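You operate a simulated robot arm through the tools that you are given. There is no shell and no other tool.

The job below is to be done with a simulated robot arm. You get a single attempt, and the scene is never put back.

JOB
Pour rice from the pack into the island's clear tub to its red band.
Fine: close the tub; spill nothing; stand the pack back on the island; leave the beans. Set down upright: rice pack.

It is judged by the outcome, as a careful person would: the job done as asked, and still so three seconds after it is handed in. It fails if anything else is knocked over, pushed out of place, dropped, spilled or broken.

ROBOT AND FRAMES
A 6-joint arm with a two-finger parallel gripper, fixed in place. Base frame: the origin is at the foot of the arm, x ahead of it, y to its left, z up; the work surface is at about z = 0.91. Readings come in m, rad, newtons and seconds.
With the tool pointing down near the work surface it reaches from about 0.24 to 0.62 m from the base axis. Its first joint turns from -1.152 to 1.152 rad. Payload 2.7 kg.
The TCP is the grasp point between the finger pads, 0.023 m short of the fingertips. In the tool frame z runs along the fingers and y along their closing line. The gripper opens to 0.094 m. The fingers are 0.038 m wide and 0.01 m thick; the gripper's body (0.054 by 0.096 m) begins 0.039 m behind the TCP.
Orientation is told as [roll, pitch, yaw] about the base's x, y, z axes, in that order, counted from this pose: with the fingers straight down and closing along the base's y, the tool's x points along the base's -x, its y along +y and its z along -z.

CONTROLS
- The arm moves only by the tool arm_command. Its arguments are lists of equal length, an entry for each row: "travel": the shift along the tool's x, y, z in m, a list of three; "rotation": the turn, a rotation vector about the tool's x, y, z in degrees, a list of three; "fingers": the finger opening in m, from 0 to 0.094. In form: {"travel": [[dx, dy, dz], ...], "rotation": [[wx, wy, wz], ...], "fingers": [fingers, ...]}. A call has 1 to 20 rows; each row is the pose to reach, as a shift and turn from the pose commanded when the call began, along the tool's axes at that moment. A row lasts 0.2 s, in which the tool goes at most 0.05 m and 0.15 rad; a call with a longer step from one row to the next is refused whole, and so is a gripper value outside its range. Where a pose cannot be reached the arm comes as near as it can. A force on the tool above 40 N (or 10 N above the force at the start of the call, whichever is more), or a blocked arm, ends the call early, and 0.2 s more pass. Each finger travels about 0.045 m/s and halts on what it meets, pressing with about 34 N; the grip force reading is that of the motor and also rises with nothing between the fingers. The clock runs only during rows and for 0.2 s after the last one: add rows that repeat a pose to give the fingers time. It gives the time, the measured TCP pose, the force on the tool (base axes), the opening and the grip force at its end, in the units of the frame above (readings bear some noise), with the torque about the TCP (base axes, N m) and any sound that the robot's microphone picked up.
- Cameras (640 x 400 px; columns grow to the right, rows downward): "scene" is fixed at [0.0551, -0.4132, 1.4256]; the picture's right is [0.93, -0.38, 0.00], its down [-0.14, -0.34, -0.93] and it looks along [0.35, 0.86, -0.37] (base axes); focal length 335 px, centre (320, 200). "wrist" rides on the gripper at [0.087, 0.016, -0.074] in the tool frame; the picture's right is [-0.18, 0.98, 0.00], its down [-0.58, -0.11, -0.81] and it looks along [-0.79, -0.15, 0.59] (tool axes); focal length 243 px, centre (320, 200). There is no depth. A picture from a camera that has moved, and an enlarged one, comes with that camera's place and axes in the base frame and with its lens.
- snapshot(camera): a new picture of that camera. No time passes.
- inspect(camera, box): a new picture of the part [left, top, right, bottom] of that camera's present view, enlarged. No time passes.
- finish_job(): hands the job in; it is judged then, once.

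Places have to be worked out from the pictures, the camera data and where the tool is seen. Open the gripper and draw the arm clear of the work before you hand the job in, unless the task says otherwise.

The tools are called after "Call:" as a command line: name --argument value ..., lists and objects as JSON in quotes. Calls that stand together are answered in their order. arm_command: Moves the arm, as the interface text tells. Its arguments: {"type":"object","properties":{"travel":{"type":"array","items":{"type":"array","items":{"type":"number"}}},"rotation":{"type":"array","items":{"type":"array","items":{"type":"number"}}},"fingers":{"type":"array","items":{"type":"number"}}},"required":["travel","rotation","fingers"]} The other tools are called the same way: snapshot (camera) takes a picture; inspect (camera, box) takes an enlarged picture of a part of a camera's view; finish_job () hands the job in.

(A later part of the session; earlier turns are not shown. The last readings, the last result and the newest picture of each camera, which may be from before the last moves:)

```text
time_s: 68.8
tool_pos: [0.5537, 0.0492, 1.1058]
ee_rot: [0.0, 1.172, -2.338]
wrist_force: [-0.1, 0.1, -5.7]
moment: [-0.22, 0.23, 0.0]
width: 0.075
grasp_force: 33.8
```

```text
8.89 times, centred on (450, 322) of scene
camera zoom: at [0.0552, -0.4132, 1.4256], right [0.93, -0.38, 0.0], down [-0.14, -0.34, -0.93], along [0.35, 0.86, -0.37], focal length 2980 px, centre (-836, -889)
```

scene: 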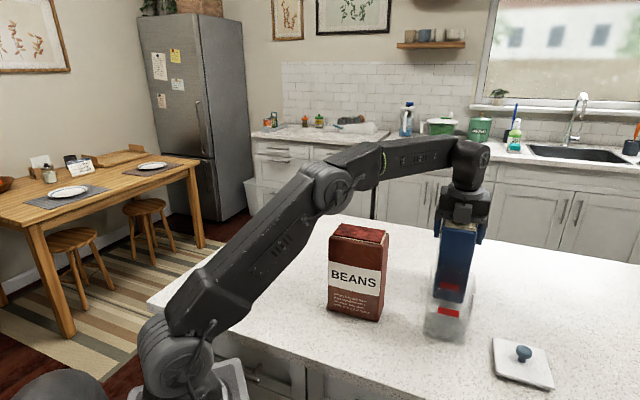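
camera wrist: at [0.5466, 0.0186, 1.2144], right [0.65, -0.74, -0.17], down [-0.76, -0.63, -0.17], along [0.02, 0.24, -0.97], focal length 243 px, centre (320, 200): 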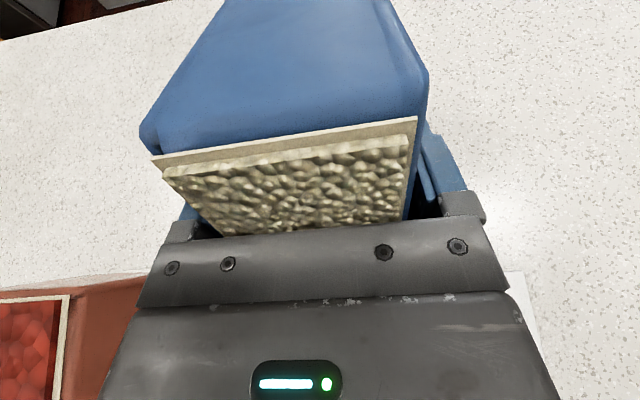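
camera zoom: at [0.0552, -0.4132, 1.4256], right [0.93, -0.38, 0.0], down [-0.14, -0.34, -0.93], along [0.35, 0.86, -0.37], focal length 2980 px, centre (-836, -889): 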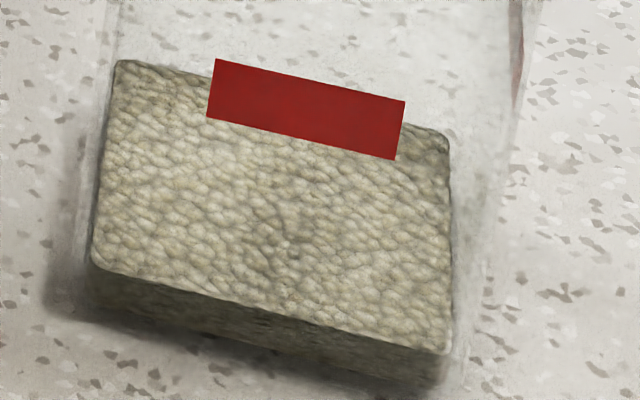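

It has settled again at about 10 mm deep, so each degree adds roughly 1.8 mm. There is about 58 mm still to go, and I'll add 5° and let it settle.

Call:
arm_command --travel '[[0.0005, 0, -0.0011], [0.0009, 0, -0.0021], [0.0014, 0, -0.0032], [0.0018, 0, -0.0042], [0.0023, 0, -0.0053], [0.0023, 0, -0.0053], [0.0023, 0, -0.0053], [0.0023, 0, -0.0053], [0.0023, 0, -0.0053], [0.0023, 0, -0.0053], [0.0023, 0, -0.0053], [0.0023, 0, -0.0053], [0.0023, 0, -0.0053], [0.0023, 0, -0.0053], [0.0023, 0, -0.0053]]' --rotation '[[0, 1, 0], [0, 2, 0], [0, 3, 0], [0, 4, 0], [0, 5, 0], [0, 5, 0], [0, 5, 0], [0, 5, 0], [0, 5, 0], [0, 5, 0], [0, 5, 0], [0, 5, 0], [0, 5, 0], [0, 5, 0], [0, 5, 0]]' --fingers '[0.055, 0.055, 0.055, 0.055, 0.055, 0.055, 0.055, 0.055, 0.055, 0.055, 0.055, 0.055, 0.055, 0.055, 0.055]'

Call:
inspect --camera "scene" --box '[400, 240, 500, 350]'

Call:
inspect --camera "scene" --box '[430, 300, 470, 345]'

```text
time_s: 72.0
tool_pos: [0.5489, 0.046, 1.1097]
ee_rot: [0.002, 1.26, -2.336]
wrist_force: [-0.3, 0.0, -5.1]
moment: [-0.22, 0.22, -0.04]
width: 0.0751
grasp_force: 34.1
```

```text
3.64 times, centred on (450, 295) of scene
camera zoom: at [0.0552, -0.4132, 1.4256], right [0.93, -0.38, 0.0], down [-0.14, -0.34, -0.93], along [0.35, 0.86, -0.37], focal length 1219 px, centre (-153, -146)
```

zoom: 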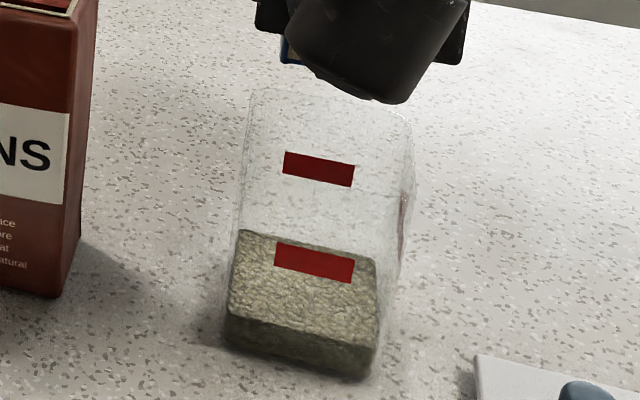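

```text
8.89 times, centred on (450, 322) of scene
camera zoom: at [0.0552, -0.4132, 1.4256], right [0.93, -0.38, 0.0], down [-0.14, -0.34, -0.93], along [0.35, 0.86, -0.37], focal length 2980 px, centre (-836, -889)
```

zoom: 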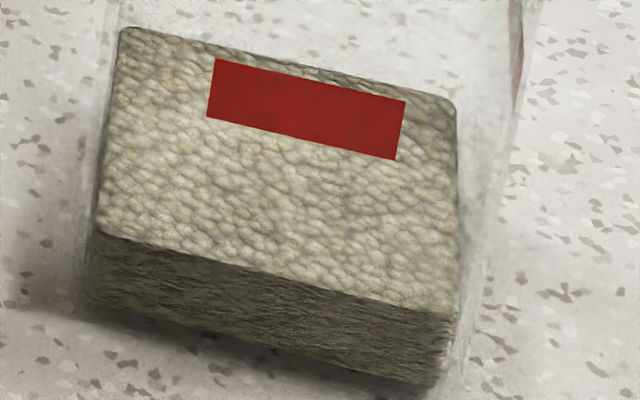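

It settled at 72° with about 20 mm in the tub and 47 mm still to go. I'll go to 79° and let it settle.

Call:
arm_command --travel '[[0.0005, 0, -0.001], [0.001, 0, -0.0019], [0.0015, 0, -0.0029], [0.002, 0, -0.0039], [0.0025, 0, -0.0049], [0.003, 0, -0.0058], [0.0035, 0, -0.0068], [0.0035, 0, -0.0068], [0.0035, 0, -0.0068], [0.0035, 0, -0.0068], [0.0035, 0, -0.0068], [0.0035, 0, -0.0068], [0.0035, 0, -0.0068], [0.0035, 0, -0.0068], [0.0035, 0, -0.0068], [0.0035, 0, -0.0068], [0.0035, 0, -0.0068]]' --rotation '[[0, 1, 0], [0, 2, 0], [0, 3, 0], [0, 4, 0], [0, 5, 0], [0, 6, 0], [0, 7, 0], [0, 7, 0], [0, 7, 0], [0, 7, 0], [0, 7, 0], [0, 7, 0], [0, 7, 0], [0, 7, 0], [0, 7, 0], [0, 7, 0], [0, 7, 0]]' --fingers '[0.055, 0.055, 0.055, 0.055, 0.055, 0.055, 0.055, 0.055, 0.055, 0.055, 0.055, 0.055, 0.055, 0.055, 0.055, 0.055, 0.055]'

Call:
inspect --camera "scene" --box '[400, 240, 500, 350]'

Call:
inspect --camera "scene" --box '[430, 300, 470, 345]'

Call:
snapshot --camera "wrist"

```text
time_s: 75.6
tool_pos: [0.5449, 0.042, 1.1151]
ee_rot: [0.002, 1.38, -2.339]
wrist_force: [-0.1, 0.4, -3.7]
moment: [-0.18, 0.18, 0.0]
width: 0.0748
grasp_force: 34.3
```

```text
3.64 times, centred on (450, 295) of scene
camera zoom: at [0.0552, -0.4132, 1.4256], right [0.93, -0.38, 0.0], down [-0.14, -0.34, -0.93], along [0.35, 0.86, -0.37], focal length 1219 px, centre (-153, -146)
```

zoom: 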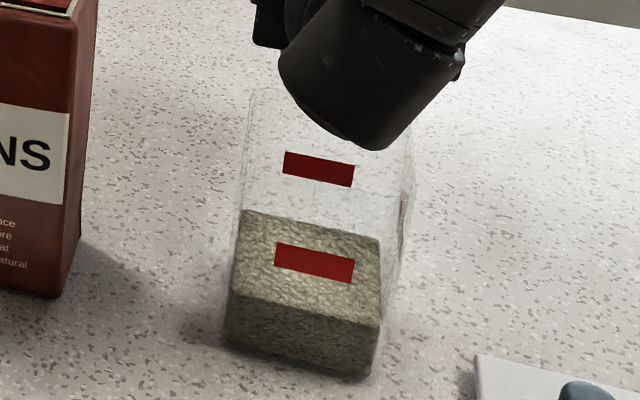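

```text
8.89 times, centred on (450, 322) of scene
camera zoom: at [0.0552, -0.4132, 1.4256], right [0.93, -0.38, 0.0], down [-0.14, -0.34, -0.93], along [0.35, 0.86, -0.37], focal length 2980 px, centre (-836, -889)
```

zoom: 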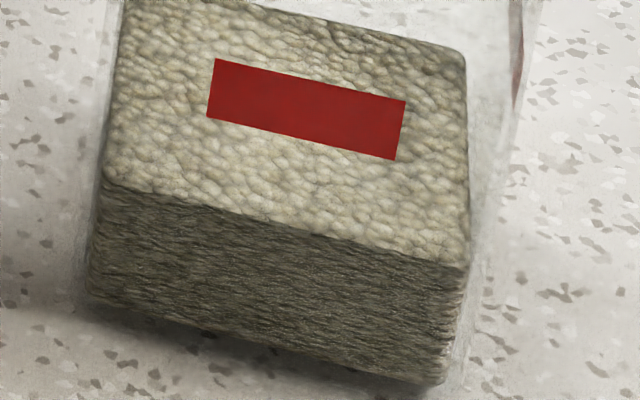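

```text
taken
camera wrist: at [0.5185, -0.0105, 1.2153], right [0.68, -0.71, -0.18], down [-0.7, -0.57, -0.42], along [0.19, 0.41, -0.89], focal length 243 px, centre (320, 200)
```

wrist: 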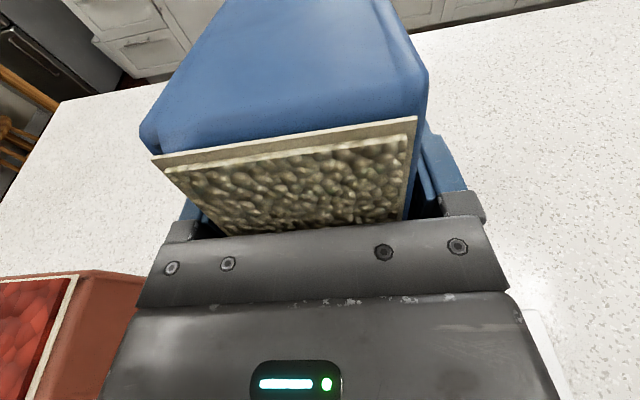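

It is now about 34 mm deep with no spill visible, and 32 mm short of the band's middle. I'll go on to 87° and let it settle.

Call:
arm_command --travel '[[0.0004, 0, -0.001], [0.0009, 0, -0.002], [0.0013, 0, -0.003], [0.0018, 0, -0.004], [0.0022, 0, -0.005], [0.0026, 0, -0.006], [0.0031, 0, -0.007], [0.0035, 0, -0.008], [0.0035, 0, -0.008], [0.0035, 0, -0.008], [0.0035, 0, -0.008], [0.0035, 0, -0.008], [0.0035, 0, -0.008], [0.0035, 0, -0.008], [0.0035, 0, -0.008], [0.0035, 0, -0.008], [0.0035, 0, -0.008], [0.0035, 0, -0.008]]' --rotation '[[0, 1, 0], [0, 2, 0], [0, 3, 0], [0, 4, 0], [0, 5, 0], [0, 6, 0], [0, 7, 0], [0, 8, 0], [0, 8, 0], [0, 8, 0], [0, 8, 0], [0, 8, 0], [0, 8, 0], [0, 8, 0], [0, 8, 0], [0, 8, 0], [0, 8, 0], [0, 8, 0]]' --fingers '[0.055, 0.055, 0.055, 0.055, 0.055, 0.055, 0.055, 0.055, 0.055, 0.055, 0.055, 0.055, 0.055, 0.055, 0.055, 0.055, 0.055, 0.055]'

Call:
inspect --camera "scene" --box '[400, 240, 500, 350]'

Call:
inspect --camera "scene" --box '[430, 300, 470, 345]'

```text
time_s: 79.4
tool_pos: [0.5411, 0.0374, 1.1211]
ee_rot: [0.011, 1.52, -2.327]
wrist_force: [-0.2, 0.4, -3.3]
moment: [-0.16, 0.16, -0.01]
width: 0.075
grasp_force: 34.4
```

```text
3.64 times, centred on (450, 295) of scene
camera zoom: at [0.0552, -0.4132, 1.4256], right [0.93, -0.38, 0.0], down [-0.14, -0.34, -0.93], along [0.35, 0.86, -0.37], focal length 1219 px, centre (-153, -146)
```

zoom: 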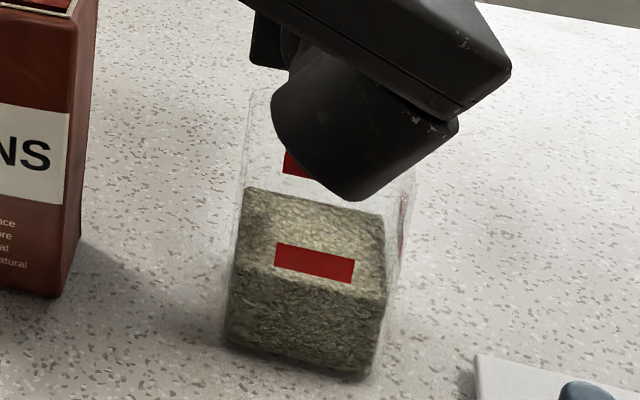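

```text
8.89 times, centred on (450, 322) of scene
camera zoom: at [0.0552, -0.4132, 1.4256], right [0.93, -0.38, 0.0], down [-0.14, -0.34, -0.93], along [0.35, 0.86, -0.37], focal length 2980 px, centre (-836, -889)
```

zoom: 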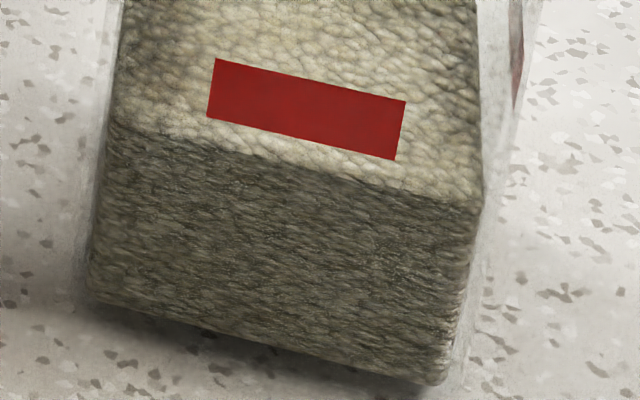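

The rice front edge is about 7 mm under the band's lower edge. I'll add 6° to bring it into the band, and let it settle.

Call:
arm_command --travel '[[0.0005, 0, -0.001], [0.0009, 0, -0.002], [0.0014, 0, -0.003], [0.0018, 0, -0.0041], [0.0023, 0, -0.0051], [0.0027, 0, -0.0061], [0.0027, 0, -0.0061], [0.0027, 0, -0.0061], [0.0027, 0, -0.0061], [0.0027, 0, -0.0061], [0.0027, 0, -0.0061], [0.0027, 0, -0.0061], [0.0027, 0, -0.0061], [0.0027, 0, -0.0061], [0.0027, 0, -0.0061], [0.0027, 0, -0.0061]]' --rotation '[[0, 1, 0], [0, 2, 0], [0, 3, 0], [0, 4, 0], [0, 5, 0], [0, 6, 0], [0, 6, 0], [0, 6, 0], [0, 6, 0], [0, 6, 0], [0, 6, 0], [0, 6, 0], [0, 6, 0], [0, 6, 0], [0, 6, 0], [0, 6, 0]]' --fingers '[0.055, 0.055, 0.055, 0.055, 0.055, 0.055, 0.055, 0.055, 0.055, 0.055, 0.055, 0.055, 0.055, 0.055, 0.055, 0.055]'

Call:
inspect --camera "scene" --box '[400, 240, 500, 350]'

Call:
inspect --camera "scene" --box '[430, 300, 470, 345]'

```text
time_s: 82.8
tool_pos: [0.5365, 0.0342, 1.1239]
ee_rot: [3.131, 1.517, 0.796]
wrist_force: [-0.3, -0.6, -2.4]
moment: [-0.12, 0.1, -0.01]
width: 0.075
grasp_force: 34.0
```

```text
3.64 times, centred on (450, 295) of scene
camera zoom: at [0.0552, -0.4132, 1.4256], right [0.93, -0.38, 0.0], down [-0.14, -0.34, -0.93], along [0.35, 0.86, -0.37], focal length 1219 px, centre (-153, -146)
```

zoom: 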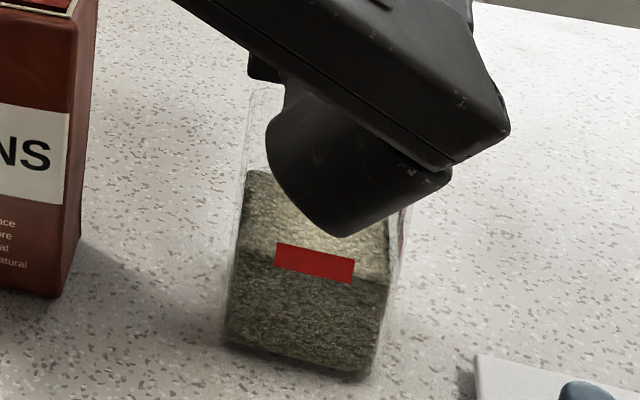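

```text
8.89 times, centred on (450, 322) of scene
camera zoom: at [0.0552, -0.4132, 1.4256], right [0.93, -0.38, 0.0], down [-0.14, -0.34, -0.93], along [0.35, 0.86, -0.37], focal length 2980 px, centre (-836, -889)
```

zoom: 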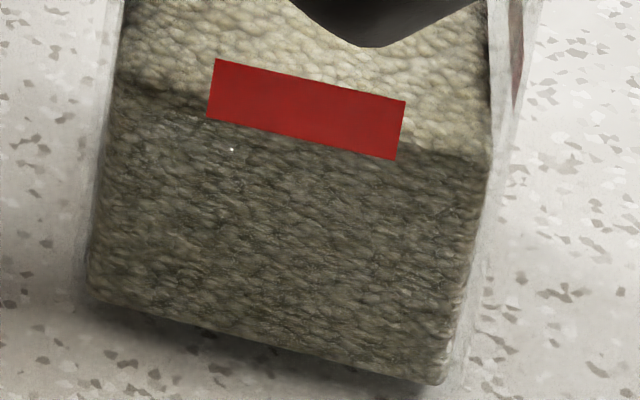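

The surface is now inside the band, at about a third of its height. I'll add 2.3° more to bring it close to the middle.

Call:
arm_command --travel '[[0.0004, 0, -0.0008], [0.0008, 0, -0.0016], [0.0011, 0, -0.0024], [0.0011, 0, -0.0024], [0.0011, 0, -0.0024], [0.0011, 0, -0.0024], [0.0011, 0, -0.0024], [0.0011, 0, -0.0024], [0.0011, 0, -0.0024], [0.0011, 0, -0.0024], [0.0011, 0, -0.0024]]' --rotation '[[0, 0.8, 0], [0, 1.6, 0], [0, 2.3, 0], [0, 2.3, 0], [0, 2.3, 0], [0, 2.3, 0], [0, 2.3, 0], [0, 2.3, 0], [0, 2.3, 0], [0, 2.3, 0], [0, 2.3, 0]]' --fingers '[0.055, 0.055, 0.055, 0.055, 0.055, 0.055, 0.055, 0.055, 0.055, 0.055, 0.055]'

Call:
inspect --camera "scene" --box '[430, 300, 470, 345]'

Call:
inspect --camera "scene" --box '[400, 240, 500, 350]'

```text
time_s: 85.2
tool_pos: [0.5346, 0.0307, 1.1238]
ee_rot: [3.137, 1.478, 0.797]
wrist_force: [0.4, -0.4, -2.2]
moment: [-0.08, 0.07, -0.03]
width: 0.0748
grasp_force: 34.2
```

```text
8.89 times, centred on (450, 322) of scene
camera zoom: at [0.0552, -0.4132, 1.4256], right [0.93, -0.38, 0.0], down [-0.14, -0.34, -0.93], along [0.35, 0.86, -0.37], focal length 2980 px, centre (-836, -889)
```

zoom: 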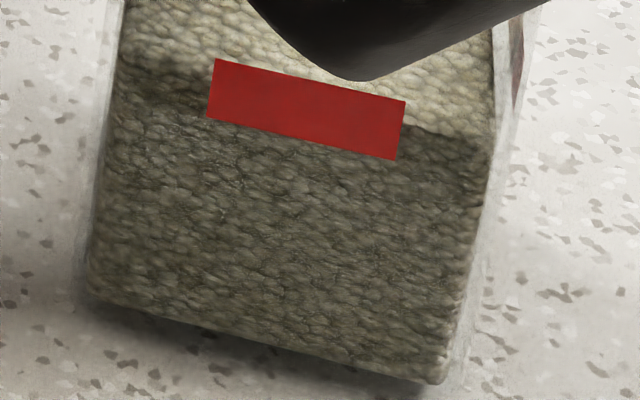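

```text
3.64 times, centred on (450, 295) of scene
camera zoom: at [0.0552, -0.4132, 1.4256], right [0.93, -0.38, 0.0], down [-0.14, -0.34, -0.93], along [0.35, 0.86, -0.37], focal length 1219 px, centre (-153, -146)
```

zoom: 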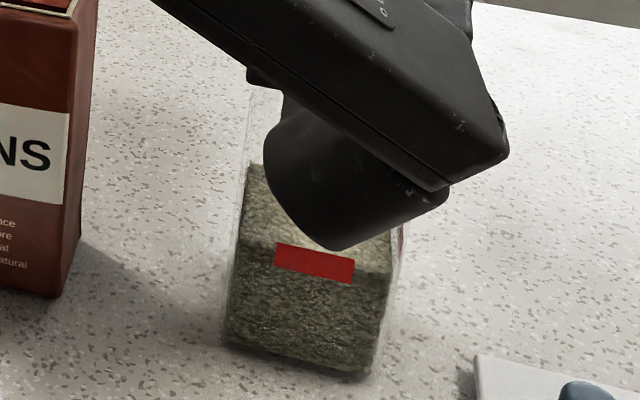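

The surface now sits at the middle of the red band, allowing for the wall's thickness. The flow has stopped and I see no grains outside. I'll tilt the pack back along the same path.

Call:
arm_command --travel '[[-0.003, 0, 0.0053], [-0.006, 0, 0.0098], [-0.0099, 0, 0.0138], [-0.0127, 0, 0.0169], [-0.018, 0, 0.0211], [-0.0225, 0, 0.0251], [-0.0243, 0, 0.0289], [-0.0243, 0, 0.0289]]' --rotation '[[0, -5.4, 0], [0, -10.4, 0], [0, -15.4, 0], [0, -19.4, 0], [0, -25.4, 0], [0, -30.4, 0], [0, -35.4, 0], [0, -35.4, 0]]' --fingers '[0.055, 0.055, 0.055, 0.055, 0.055, 0.055, 0.055, 0.055]'

Call:
inspect --camera "scene" --box '[390, 180, 510, 350]'

Call:
inspect --camera "scene" --box '[430, 300, 470, 345]'

```text
time_s: 87.0
tool_pos: [0.5558, 0.0532, 1.1016]
ee_rot: [0.002, 1.048, -2.336]
wrist_force: [-0.3, 0.1, -2.3]
moment: [-0.09, 0.1, -0.01]
width: 0.0746
grasp_force: 33.8
```

```text
2.35 times, centred on (450, 265) of scene
camera zoom: at [0.0552, -0.4132, 1.4256], right [0.93, -0.38, 0.0], down [-0.14, -0.34, -0.93], along [0.35, 0.86, -0.37], focal length 789 px, centre (14, 47)
```

zoom: 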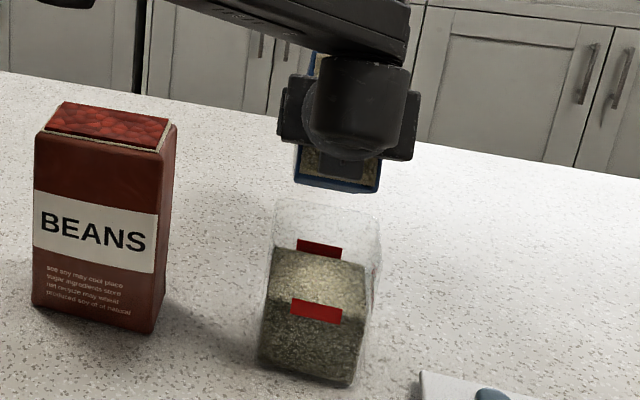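

```text
8.89 times, centred on (450, 322) of scene
camera zoom: at [0.0552, -0.4132, 1.4256], right [0.93, -0.38, 0.0], down [-0.14, -0.34, -0.93], along [0.35, 0.86, -0.37], focal length 2980 px, centre (-836, -889)
```

zoom: 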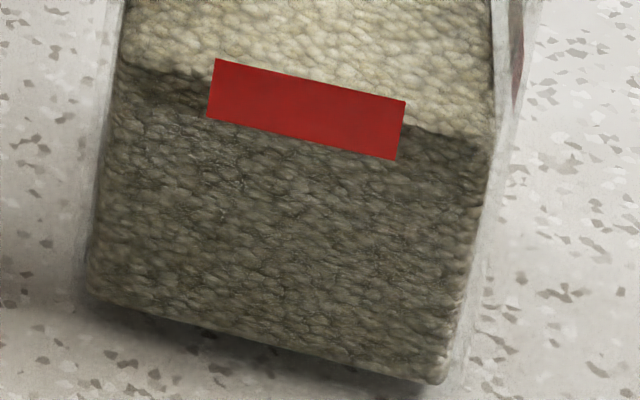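

I'll zoom on the rear band as well, to cross-check the level from the other side.

Call:
inspect --camera "scene" --box '[430, 275, 470, 325]'

```text
8.00 times, centred on (450, 300) of scene
camera zoom: at [0.0552, -0.4132, 1.4256], right [0.93, -0.38, 0.0], down [-0.14, -0.34, -0.93], along [0.35, 0.86, -0.37], focal length 2682 px, centre (-720, -600)
```

zoom: 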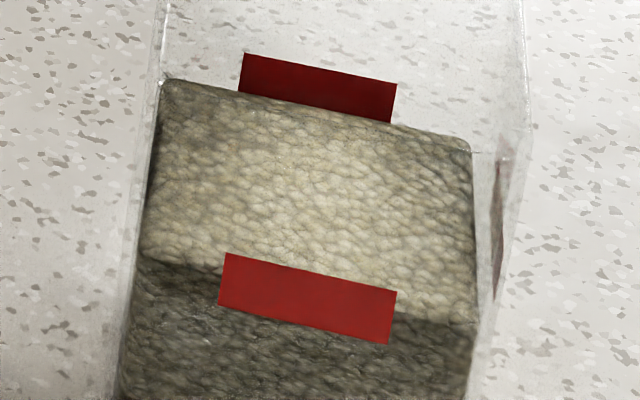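

Both bands agree that the level is at about 42% of the band's height, which is inside the band. I'll now bring the pack back upright along the clear path, out behind the tub.

Call:
arm_command --travel '[[-0.0037, 0, 0.0056], [-0.0049, 0, 0.0095], [-0.0047, 0, 0.012], [-0.0035, 0, 0.0141], [0.0019, 0, 0.0133], [0.0076, 0, 0.0112], [0.0159, 0, 0.0076], [0.0268, 0, 0.0024], [0.0236, 0, 0.0129], [0.0165, 0, 0.0286], [0.0113, 0, 0.0437], [0.0113, 0, 0.0437]]' --rotation '[[0, -5, 0], [0, -10, 0], [0, -15, 0], [0, -20, 0], [0, -25, 0], [0, -30, 0], [0, -35, 0], [0, -40, 0], [0, -45, 0], [0, -50, 0], [0, -55, 0], [0, -55, 0]]' --fingers '[0.055, 0.055, 0.055, 0.055, 0.055, 0.055, 0.055, 0.055, 0.055, 0.055, 0.055, 0.055]'

Call:
inspect --camera "scene" --box '[390, 180, 510, 350]'

Call:
snapshot --camera "wrist"

```text
time_s: 89.6
tool_pos: [0.586, 0.0837, 1.0891]
ee_rot: [-0.001, 0.085, -2.339]
wrist_force: [0.5, -0.2, -2.5]
moment: [-0.03, 0.0, 0.02]
width: 0.0748
grasp_force: 34.1
```

```text
2.35 times, centred on (450, 265) of scene
camera zoom: at [0.0552, -0.4132, 1.4256], right [0.93, -0.38, 0.0], down [-0.14, -0.34, -0.93], along [0.35, 0.86, -0.37], focal length 789 px, centre (14, 47)
```

zoom: 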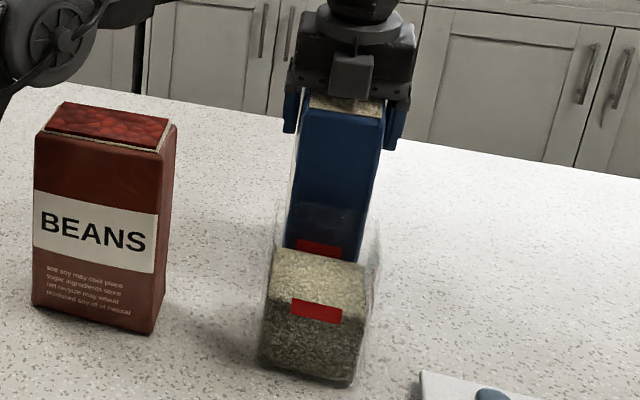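

```text
taken
camera wrist: at [0.6541, 0.1302, 1.1724], right [0.58, -0.81, -0.02], down [-0.53, -0.39, 0.75], along [-0.62, -0.43, -0.66], focal length 243 px, centre (320, 200)
```

wrist: 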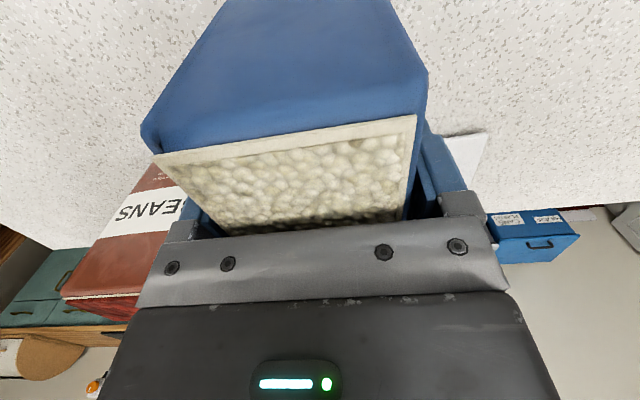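

The rice sits in the tub inside the band, nothing is outside it, and the pack is back near upright at about 2.5 N. I'll retrace the slide away from the tub.

Call:
arm_command --travel '[[0.001, -0.008, 0.0], [0.003, -0.022, 0.0], [0.006, -0.04, -0.0005], [0.009, -0.058, -0.001], [0.012, -0.075, -0.0015], [0.015, -0.088, -0.002], [0.0163, -0.0932, -0.0026], [0.0163, -0.0932, -0.0026]]' --rotation '[[0, 0, 0], [0, 0, 0], [0, 0, 0], [0, -1, 0], [0, -2.5, 0], [0, -4, 0], [0, -5, 0], [0, -5, 0]]' --fingers '[0.055, 0.055, 0.055, 0.055, 0.055, 0.055, 0.055, 0.055]'

Call:
arm_command --travel '[[0.004, -0.012, -0.002], [0.01, -0.03, -0.004], [0.016, -0.05, -0.006], [0.022, -0.07, -0.008], [0.028, -0.088, -0.01], [0.031, -0.098, -0.011], [0.031, -0.1, -0.011], [0.031, -0.1, -0.011]]' --rotation '[[0, 0, 0], [0, 0, 0], [0, 0, 0], [0, 0, 0], [0, 0, 0], [0, 0, 0], [0, 0, 0], [0, 0, 0]]' --fingers '[0.055, 0.055, 0.055, 0.055, 0.055, 0.055, 0.055, 0.055]'

Call:
snapshot --camera "scene"

Call:
inspect --camera "scene" --box '[400, 240, 500, 350]'

```text
time_s: 91.4
tool_pos: [0.5304, 0.1611, 1.0938]
ee_rot: [0.0, 0.001, -2.339]
wrist_force: [-0.8, -0.5, -2.3]
moment: [0.02, -0.02, 0.0]
width: 0.0751
grasp_force: 33.6
```

```text
time_s: 93.2
tool_pos: [0.4803, 0.2529, 1.1055]
ee_rot: [0.0, 0.0, -2.339]
wrist_force: [0.5, 0.7, -2.4]
moment: [0.01, 0.0, 0.01]
width: 0.0751
grasp_force: 33.9
```

```text
taken
```

scene: 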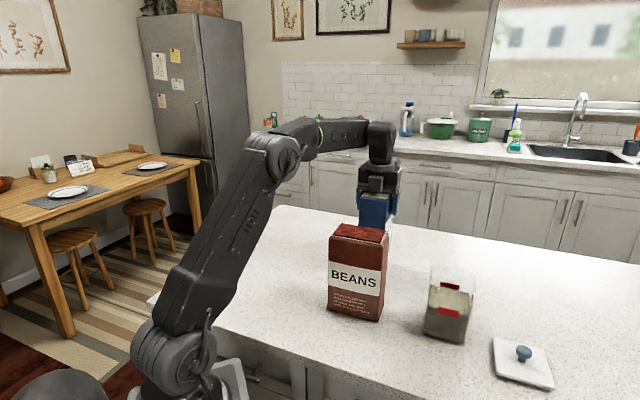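

```text
3.64 times, centred on (450, 295) of scene
camera zoom: at [0.0552, -0.4132, 1.4256], right [0.93, -0.38, 0.0], down [-0.14, -0.34, -0.93], along [0.35, 0.86, -0.37], focal length 1219 px, centre (-153, -146)
```

zoom: 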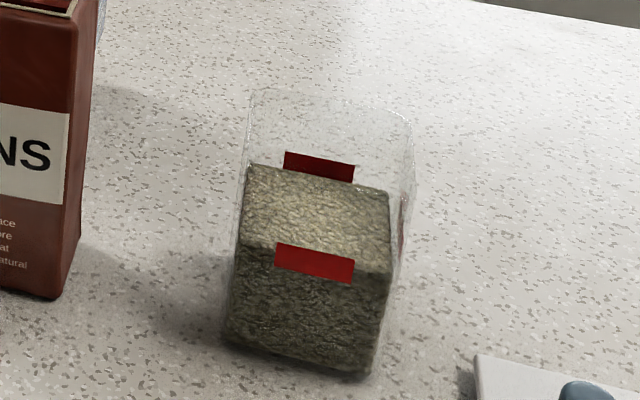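

The tub is filled into the red band and the counter around it is clean. I'll turn the pack back to its original heading.

Call:
arm_command --travel '[[0, 0, 0], [0, 0, 0], [0, 0, 0], [0, 0, 0], [0, 0, 0], [0, 0, 0], [0, 0, 0], [0, 0, 0], [0, 0, 0], [0, 0, 0], [0, 0, 0], [0, 0, 0], [0, 0, 0], [0, 0, 0], [0, 0, 0], [0, 0, 0], [0, 0, 0]]' --rotation '[[0, 0, -3], [0, 0, -8], [0, 0, -14], [0, 0, -20], [0, 0, -26], [0, 0, -32], [0, 0, -38], [0, 0, -44], [0, 0, -50], [0, 0, -56], [0, 0, -62], [0, 0, -68], [0, 0, -74], [0, 0, -80], [0, 0, -86], [0, 0, -90], [0, 0, -90]]' --fingers '[0.055, 0.055, 0.055, 0.055, 0.055, 0.055, 0.055, 0.055, 0.055, 0.055, 0.055, 0.055, 0.055, 0.055, 0.055, 0.055, 0.055]'

```text
time_s: 96.8
tool_pos: [0.4806, 0.2522, 1.1054]
ee_rot: [-0.002, 0.0, -0.766]
wrist_force: [-0.3, -0.6, -3.0]
moment: [0.01, 0.0, 0.02]
width: 0.075
grasp_force: 34.3
```

The heading is restored. I'll carry the pack back to exactly where it stood and lower it to just above the counter.

Call:
arm_command --travel '[[0.008, 0, 0], [0.022, 0, 0], [0.04, 0, 0], [0.06, 0, 0], [0.08, 0, 0], [0.1, 0, 0], [0.12, 0, 0], [0.14, 0, 0], [0.155, 0, 0], [0.1608, 0, 0], [0.1608, -0.015, 0], [0.1608, -0.032, 0], [0.1608, -0.048, 0], [0.1608, -0.058, 0.0], [0.1608, -0.059, 0.008], [0.1608, -0.059, 0.018], [0.1608, -0.059, 0.027], [0.1608, -0.059, 0.033], [0.1608, -0.059, 0.033]]' --rotation '[[0, 0, 0], [0, 0, 0], [0, 0, 0], [0, 0, 0], [0, 0, 0], [0, 0, 0], [0, 0, 0], [0, 0, 0], [0, 0, 0], [0, 0, 0], [0, 0, 0], [0, 0, 0], [0, 0, 0], [0, 0, 0], [0, 0, 0], [0, 0, 0], [0, 0, 0], [0, 0, 0], [0, 0, 0]]' --fingers '[0.055, 0.055, 0.055, 0.055, 0.055, 0.055, 0.055, 0.055, 0.055, 0.055, 0.055, 0.055, 0.055, 0.055, 0.055, 0.055, 0.055, 0.055, 0.055]'

Call:
inspect --camera "scene" --box '[260, 160, 400, 330]'

```text
time_s: 100.8
tool_pos: [0.3226, 0.3217, 1.0725]
ee_rot: [-0.001, 0.0, -0.769]
wrist_force: [0.0, 0.3, -1.7]
moment: [0.03, 0.02, -0.01]
width: 0.0748
grasp_force: 33.2
```

```text
2.35 times, centred on (330, 245) of scene
camera zoom: at [0.0551, -0.4132, 1.4256], right [0.93, -0.38, 0.0], down [-0.14, -0.34, -0.93], along [0.35, 0.86, -0.37], focal length 789 px, centre (296, 94)
```

zoom: 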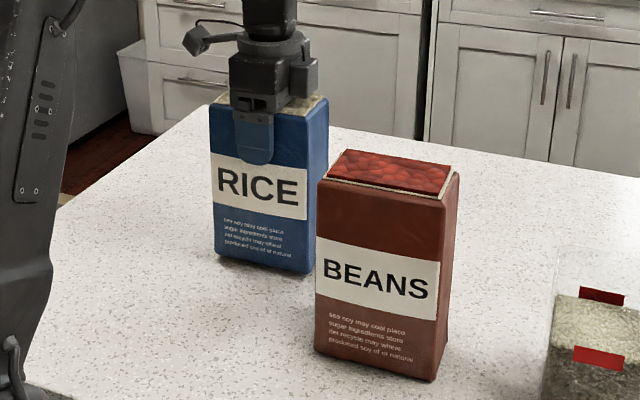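

The pack is back over its spot, a few millimetres up. I'll lower it gently until the counter takes the load.

Call:
arm_command --travel '[[0, 0, 0.002], [0, 0, 0.004], [0, 0, 0.005]]' --rotation '[[0, 0, 0], [0, 0, 0], [0, 0, 0]]' --fingers '[0.055, 0.055, 0.055]'

```text
time_s: 101.6
tool_pos: [0.3235, 0.3214, 1.068]
ee_rot: [0.0, 0.001, -0.768]
wrist_force: [0.3, -0.3, -1.9]
moment: [-0.02, 0.0, 0.0]
width: 0.0749
grasp_force: 34.1
```

It's not touching yet, so I'll go another millimetre or two.

Call:
arm_command --travel '[[0, 0, 0.001], [0, 0, 0.0015]]' --rotation '[[0, 0, 0], [0, 0, 0]]' --fingers '[0.055, 0.055]'

```text
time_s: 102.2
tool_pos: [0.3235, 0.3215, 1.0672]
ee_rot: [0.002, -0.001, -0.768]
wrist_force: [-2.1, -1.5, 11.1]
moment: [-0.02, 1.38, 0.15]
width: 0.0749
grasp_force: 33.7
```

There is contact at 11 N, with some moment, so one bottom edge touched first. I'll check the pack's attitude closely before releasing.

Call:
inspect --camera "scene" --box '[270, 180, 350, 285]'

Call:
snapshot --camera "wrist"

```text
3.81 times, centred on (310, 232) of scene
camera zoom: at [0.055, -0.4134, 1.4256], right [0.93, -0.38, 0.0], down [-0.14, -0.34, -0.93], along [0.35, 0.86, -0.37], focal length 1277 px, centre (358, 76)
```

zoom: 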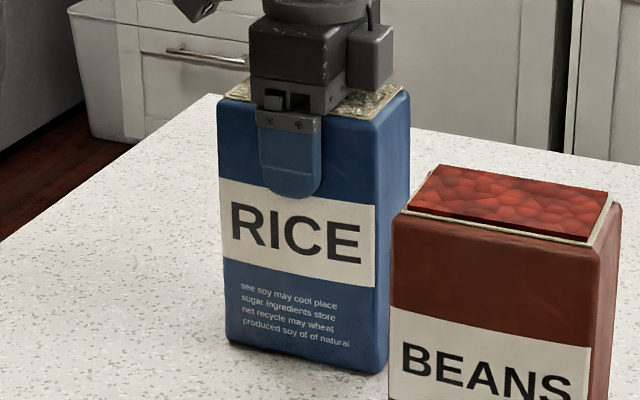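

```text
taken
camera wrist: at [0.273, 0.3927, 1.1429], right [0.81, 0.58, 0.0], down [0.34, -0.48, 0.81], along [0.47, -0.66, -0.59], focal length 243 px, centre (320, 200)
```

wrist: 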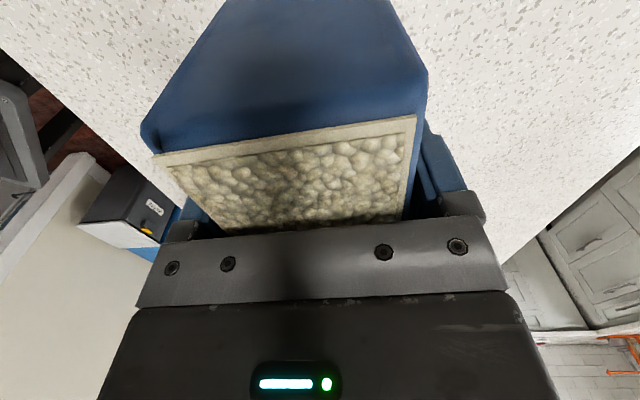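

The pack stands upright in its original place. I'll ease off a millimetre, open evenly and let it stand.

Call:
arm_command --travel '[[0, 0, -0.0008], [0, 0, -0.0008], [0, 0, -0.0008], [0, 0, -0.0008], [0, 0, -0.0008], [0, 0, -0.0008]]' --rotation '[[0, 0, 0], [0, 0, 0], [0, 0, 0], [0, 0, 0], [0, 0, 0], [0, 0, 0]]' --fingers '[0.072, 0.076, 0.082, 0.088, 0.094, 0.094]'

Call:
snapshot --camera "wrist"

Call:
inspect --camera "scene" --box '[270, 180, 350, 285]'

```text
time_s: 103.6
tool_pos: [0.3244, 0.3208, 1.0672]
ee_rot: [0.001, 0.0, -0.766]
wrist_force: [-0.7, -0.1, -0.1]
moment: [-0.02, -0.02, 0.01]
width: 0.0941
grasp_force: 0.1
```

```text
taken
camera wrist: at [0.2733, 0.3928, 1.1424], right [0.82, 0.58, 0.0], down [0.34, -0.48, 0.81], along [0.47, -0.66, -0.59], focal length 243 px, centre (320, 200)
```

wrist: 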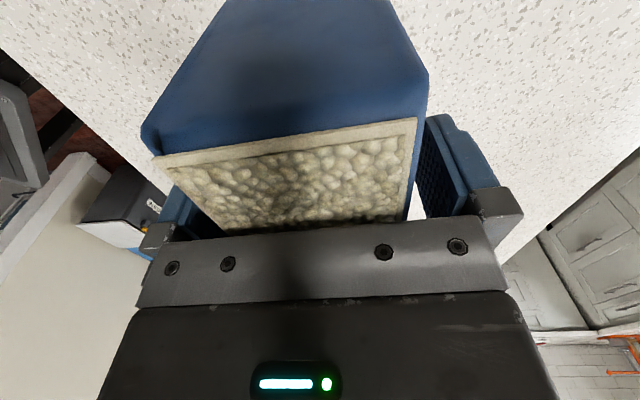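

```text
3.81 times, centred on (310, 232) of scene
camera zoom: at [0.0551, -0.4132, 1.4256], right [0.93, -0.38, 0.0], down [-0.14, -0.34, -0.93], along [0.35, 0.86, -0.37], focal length 1277 px, centre (358, 76)
```

zoom: 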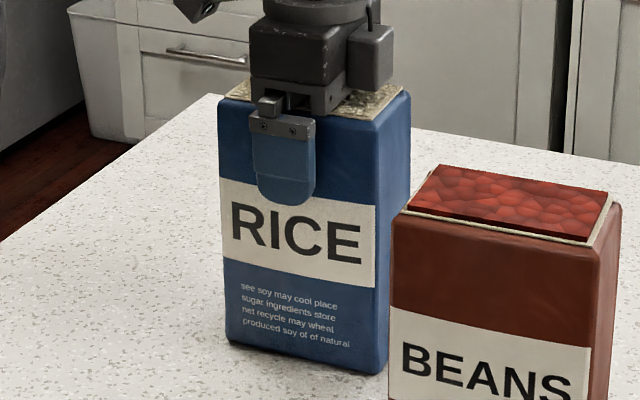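

The pack stands free and upright in its place. I'll rise straight up clear of it, then move over towards the lid.

Call:
arm_command --travel '[[0, 0, -0.01], [0, 0, -0.03], [0, 0, -0.06], [0, 0, -0.095], [0, 0, -0.125], [0, 0, -0.133]]' --rotation '[[0, 0, 0], [0, 0, 0], [0, 0, 0], [0, 0, 0], [0, 0, 0], [0, 0, 0]]' --fingers '[0.094, 0.094, 0.094, 0.094, 0.094, 0.094]'

Call:
arm_command --travel '[[-0.02, -0.008, 0], [-0.05, -0.02, 0], [-0.085, -0.034, 0], [-0.12, -0.048, 0], [-0.155, -0.062, 0], [-0.19, -0.076, 0], [-0.225, -0.09, 0], [-0.26, -0.104, 0], [-0.295, -0.118, 0], [-0.318, -0.127, 0], [-0.3273, -0.1302, 0], [-0.3273, -0.1302, 0]]' --rotation '[[0, 0, -4], [0, 0, -8], [0, 0, -12], [0, 0, -16], [0, 0, -20], [0, 0, -24], [0, 0, -28], [0, 0, -32], [0, 0, -36], [0, 0, -40], [0, 0, -43.9], [0, 0, -43.9]]' --fingers '[0.08, 0.08, 0.08, 0.07, 0.07, 0.07, 0.07, 0.07, 0.07, 0.07, 0.07, 0.07]'

Call:
snapshot --camera "scene"

Call:
snapshot --camera "wrist"

```text
time_s: 105.0
tool_pos: [0.3227, 0.3224, 1.2]
ee_rot: [0.0, 0.0, -0.769]
wrist_force: [0.1, -0.1, 0.5]
moment: [0.01, -0.01, -0.03]
width: 0.0938
grasp_force: 0.0
```

```text
time_s: 107.6
tool_pos: [0.4684, 0.0011, 1.1991]
ee_rot: [0.001, -0.002, 0.0]
wrist_force: [0.4, 0.0, 0.3]
moment: [0.02, 0.0, 0.0]
width: 0.0703
grasp_force: 0.1
```

```text
taken
```

scene: 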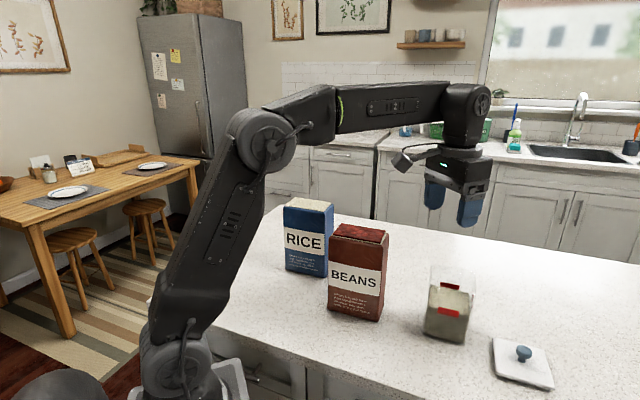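

```text
taken
camera wrist: at [0.3819, 0.0162, 1.275], right [0.18, 0.98, 0.0], down [0.58, -0.11, 0.81], along [0.79, -0.15, -0.59], focal length 243 px, centre (320, 200)
```

wrist: 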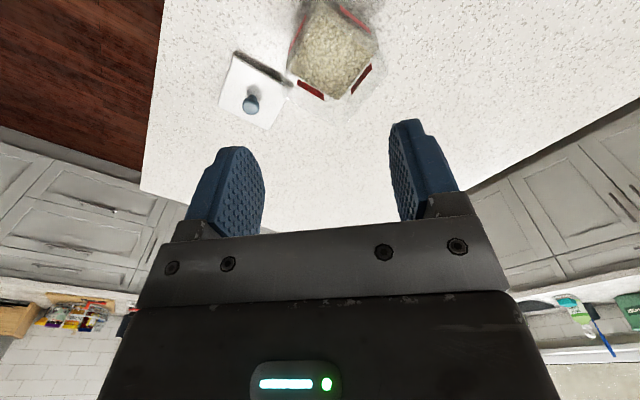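

Everything stands as it should. I'll zoom in on the tub and lid from here to get the tub's centre and compare the lid's heading with it.

Call:
inspect --camera "wrist" --box '[210, 0, 400, 130]'

Call:
inspect --camera "scene" --box '[410, 250, 570, 400]'

```text
3.08 times, centred on (305, 65) of wrist
camera zoom: at [0.3819, 0.0162, 1.275], right [0.18, 0.98, 0.0], down [0.58, -0.11, 0.81], along [0.79, -0.15, -0.59], focal length 746 px, centre (366, 615)
```

zoom: 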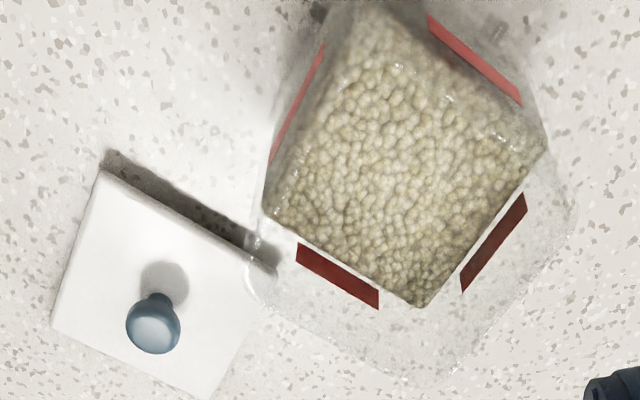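

```text
2.67 times, centred on (490, 325) of scene
camera zoom: at [0.0551, -0.4132, 1.4256], right [0.93, -0.38, 0.0], down [-0.14, -0.34, -0.93], along [0.35, 0.86, -0.37], focal length 894 px, centre (-133, -133)
```

zoom: 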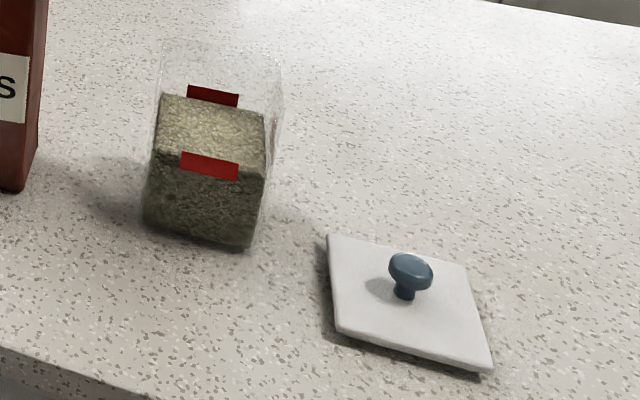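

The tub shows rice within the band on every side, with no stray grains. The lid lies flat with the same heading it came off with. I'll move over the knob at (0.570, -0.1204), the spot I released it from.

Call:
arm_command --travel '[[-0.012, -0.015, 0.0], [-0.032, -0.04, 0.01], [-0.052, -0.063, 0.03], [-0.072, -0.087, 0.055], [-0.088, -0.106, 0.085], [-0.098, -0.118, 0.11], [-0.1015, -0.1215, 0.13], [-0.1015, -0.1215, 0.139], [-0.1015, -0.1215, 0.139]]' --rotation '[[0, 0, 0], [0, 0, 0], [0, 0, 0], [0, 0, 0], [0, 0, 0], [0, 0, 0], [0, 0, 0], [0, 0, 0], [0, 0, 0]]' --fingers '[0.06, 0.06, 0.06, 0.06, 0.06, 0.06, 0.06, 0.06, 0.06]'

Call:
snapshot --camera "wrist"

Call:
inspect --camera "wrist" --box '[220, 0, 420, 130]'

```text
time_s: 109.6
tool_pos: [0.5707, -0.1217, 1.0613]
ee_rot: [0.001, 0.0, -0.004]
wrist_force: [-0.3, 0.2, -0.7]
moment: [-0.01, 0.0, -0.03]
width: 0.0598
grasp_force: 0.0
```

```text
taken
camera wrist: at [0.4841, -0.1053, 1.1358], right [0.19, 0.98, 0.0], down [0.58, -0.11, 0.81], along [0.79, -0.15, -0.59], focal length 243 px, centre (320, 200)
```

wrist: 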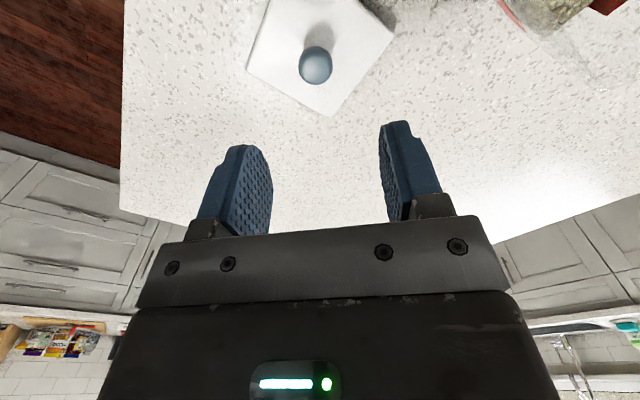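

```text
3.08 times, centred on (320, 65) of wrist
camera zoom: at [0.4841, -0.1053, 1.1358], right [0.19, 0.98, 0.0], down [0.58, -0.11, 0.81], along [0.79, -0.15, -0.59], focal length 746 px, centre (320, 615)
```

zoom: 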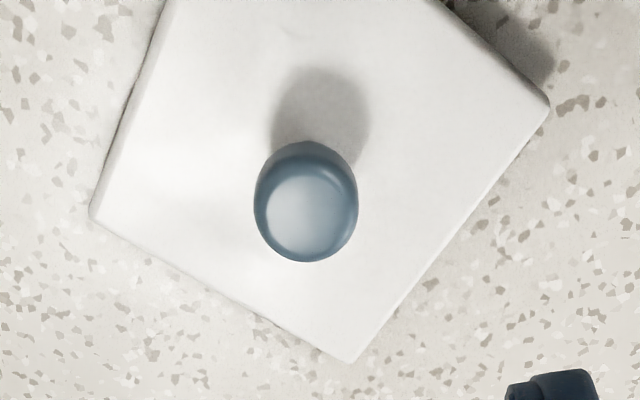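

The knob is about 3.7 mm further towards -y than the tool's line, because it moved slightly on release. I'll shift to centre on it and come down to just above, checking again there.

Call:
arm_command --travel '[[-0.0007, -0.0037, 0.01], [-0.0007, -0.0037, 0.03], [-0.0007, -0.0037, 0.05], [-0.0007, -0.0037, 0.07], [-0.0007, -0.0037, 0.08], [-0.0007, -0.0037, 0.08]]' --rotation '[[0, 0, 0], [0, 0, 0], [0, 0, 0], [0, 0, 0], [0, 0, 0], [0, 0, 0]]' --fingers '[0.06, 0.06, 0.06, 0.06, 0.06, 0.06]'

Call:
snapshot --camera "wrist"

Call:
inspect --camera "wrist" --box '[220, 60, 420, 260]'

```text
time_s: 111.0
tool_pos: [0.5718, -0.1251, 0.9804]
ee_rot: [0.001, -0.002, -0.003]
wrist_force: [1.2, 0.2, -0.1]
moment: [-0.04, 0.03, 0.01]
width: 0.0601
grasp_force: 0.1
```

```text
taken
camera wrist: at [0.4851, -0.1087, 1.0559], right [0.19, 0.98, 0.0], down [0.58, -0.11, 0.81], along [0.79, -0.15, -0.59], focal length 243 px, centre (320, 200)
```

wrist: 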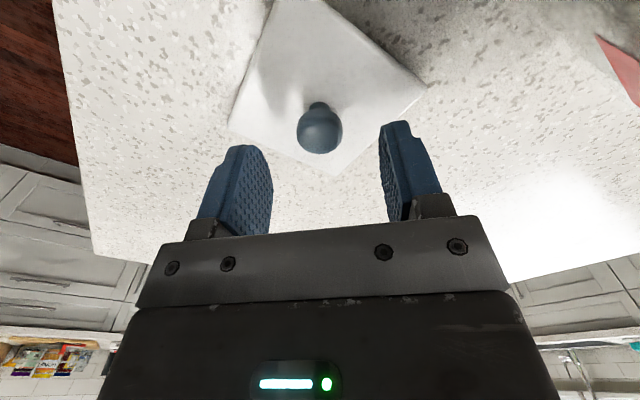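

```text
2.00 times, centred on (320, 160) of wrist
camera zoom: at [0.4851, -0.1087, 1.0559], right [0.19, 0.98, 0.0], down [0.58, -0.11, 0.81], along [0.79, -0.15, -0.59], focal length 485 px, centre (320, 280)
```

zoom: 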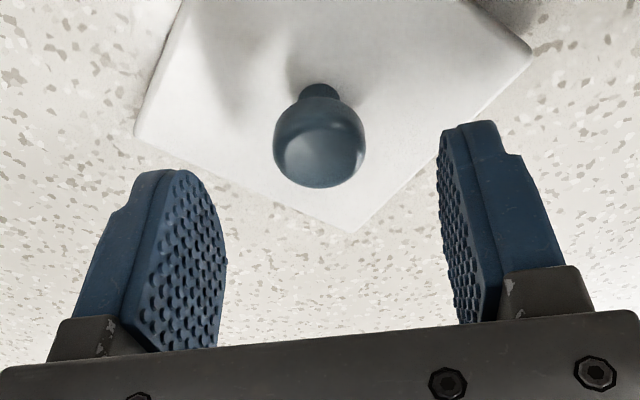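

The knob is centred between the fingers. I'll go down to grip height, just clear of the lid plate, and compare with the first grip picture.

Call:
arm_command --travel '[[0, 0, 0.012], [0, 0, 0.022], [0, 0, 0.03], [0, 0, 0.03]]' --rotation '[[0, 0, 0], [0, 0, 0], [0, 0, 0], [0, 0, 0]]' --fingers '[0.06, 0.06, 0.06, 0.06]'

Call:
inspect --camera "wrist" --box '[220, 60, 420, 260]'

```text
time_s: 112.0
tool_pos: [0.5723, -0.1247, 0.9502]
ee_rot: [0.0, 0.0, -0.002]
wrist_force: [0.4, 0.0, 0.0]
moment: [0.01, 0.0, -0.02]
width: 0.06
grasp_force: 0.1
```

```text
2.00 times, centred on (320, 160) of wrist
camera zoom: at [0.4849, -0.109, 1.0264], right [0.19, 0.98, 0.0], down [0.58, -0.11, 0.81], along [0.79, -0.15, -0.59], focal length 485 px, centre (320, 280)
```

zoom: 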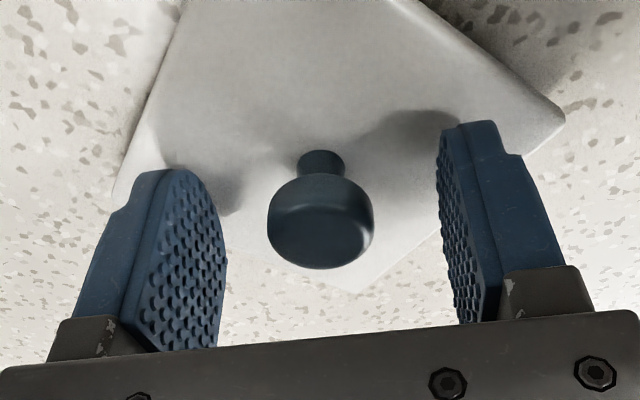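

The knob sits at the same spot in the picture as at the first grip, to within a pixel. I'll close on it.

Call:
arm_command --travel '[[0, 0, 0], [0, 0, 0], [0, 0, 0], [0, 0, 0], [0, 0, 0], [0, 0, 0]]' --rotation '[[0, 0, 0], [0, 0, 0], [0, 0, 0], [0, 0, 0], [0, 0, 0], [0, 0, 0]]' --fingers '[0.045, 0.03, 0.015, 0.0, 0.0, 0.0]'

Call:
inspect --camera "wrist" --box '[220, 60, 420, 260]'

```text
time_s: 113.4
tool_pos: [0.5713, -0.1252, 0.9514]
ee_rot: [-0.001, -0.004, -0.001]
wrist_force: [-0.1, -0.8, 0.1]
moment: [0.0, 0.01, -0.02]
width: 0.024
grasp_force: 33.7
```

```text
2.00 times, centred on (320, 160) of wrist
camera zoom: at [0.4849, -0.109, 1.0267], right [0.19, 0.98, 0.0], down [0.58, -0.11, 0.81], along [0.79, -0.15, -0.59], focal length 485 px, centre (320, 280)
```

zoom: 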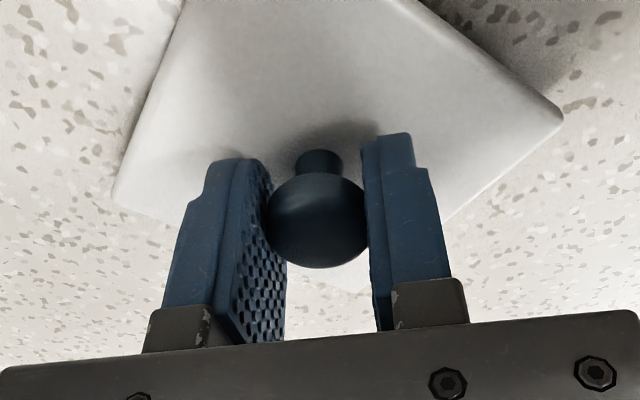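

The lid is gripped just as at first. I'll lift it and carry it back over the tub along the reverse displacement, staying well above the rim.

Call:
arm_command --travel '[[0, 0, -0.01], [0, 0, -0.025], [0, 0, -0.05], [0.01, 0.01, -0.085], [0.02, 0.025, -0.115], [0.03, 0.045, -0.14], [0.04, 0.07, -0.155], [0.05, 0.095, -0.16], [0.06, 0.12, -0.16], [0.0647, 0.1305, -0.16], [0.0647, 0.1305, -0.16]]' --rotation '[[0, 0, 0], [0, 0, 0], [0, 0, 0], [0, 0, 0], [0, 0, 0], [0, 0, 0], [0, 0, 0], [0, 0, 0], [0, 0, 0], [0, 0, 0], [0, 0, 0]]' --fingers '[0.0, 0.0, 0.0, 0.0, 0.0, 0.0, 0.0, 0.0, 0.0, 0.0, 0.0]'

Call:
inspect --camera "scene" --box '[400, 200, 520, 360]'

Call:
snapshot --camera "wrist"

```text
time_s: 115.8
tool_pos: [0.507, 0.0066, 1.1124]
ee_rot: [0.002, 0.0, -0.002]
wrist_force: [0.1, -0.3, 0.4]
moment: [0.0, -0.02, 0.02]
width: 0.0243
grasp_force: 33.6
```

```text
2.50 times, centred on (460, 280) of scene
camera zoom: at [0.0551, -0.4132, 1.4256], right [0.93, -0.38, 0.0], down [-0.14, -0.34, -0.93], along [0.35, 0.86, -0.37], focal length 838 px, centre (-30, 0)
```

zoom: 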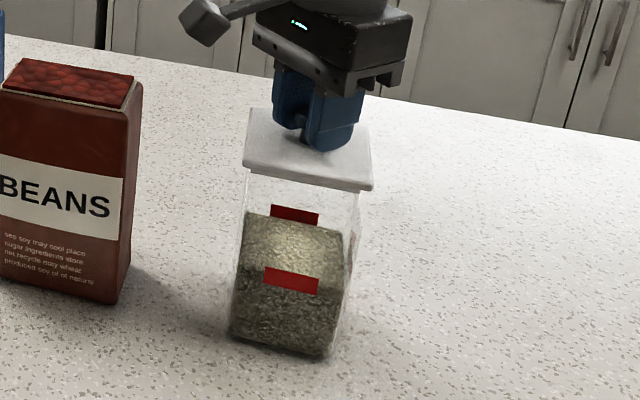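

```text
taken
camera wrist: at [0.4199, 0.0221, 1.1867], right [0.19, 0.98, 0.0], down [0.58, -0.11, 0.81], along [0.79, -0.15, -0.59], focal length 243 px, centre (320, 200)
```

wrist: 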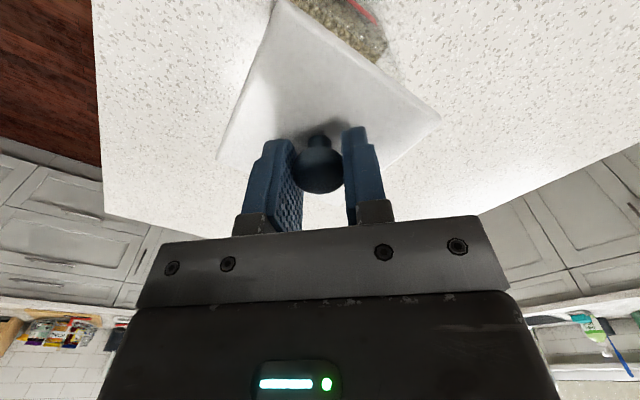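

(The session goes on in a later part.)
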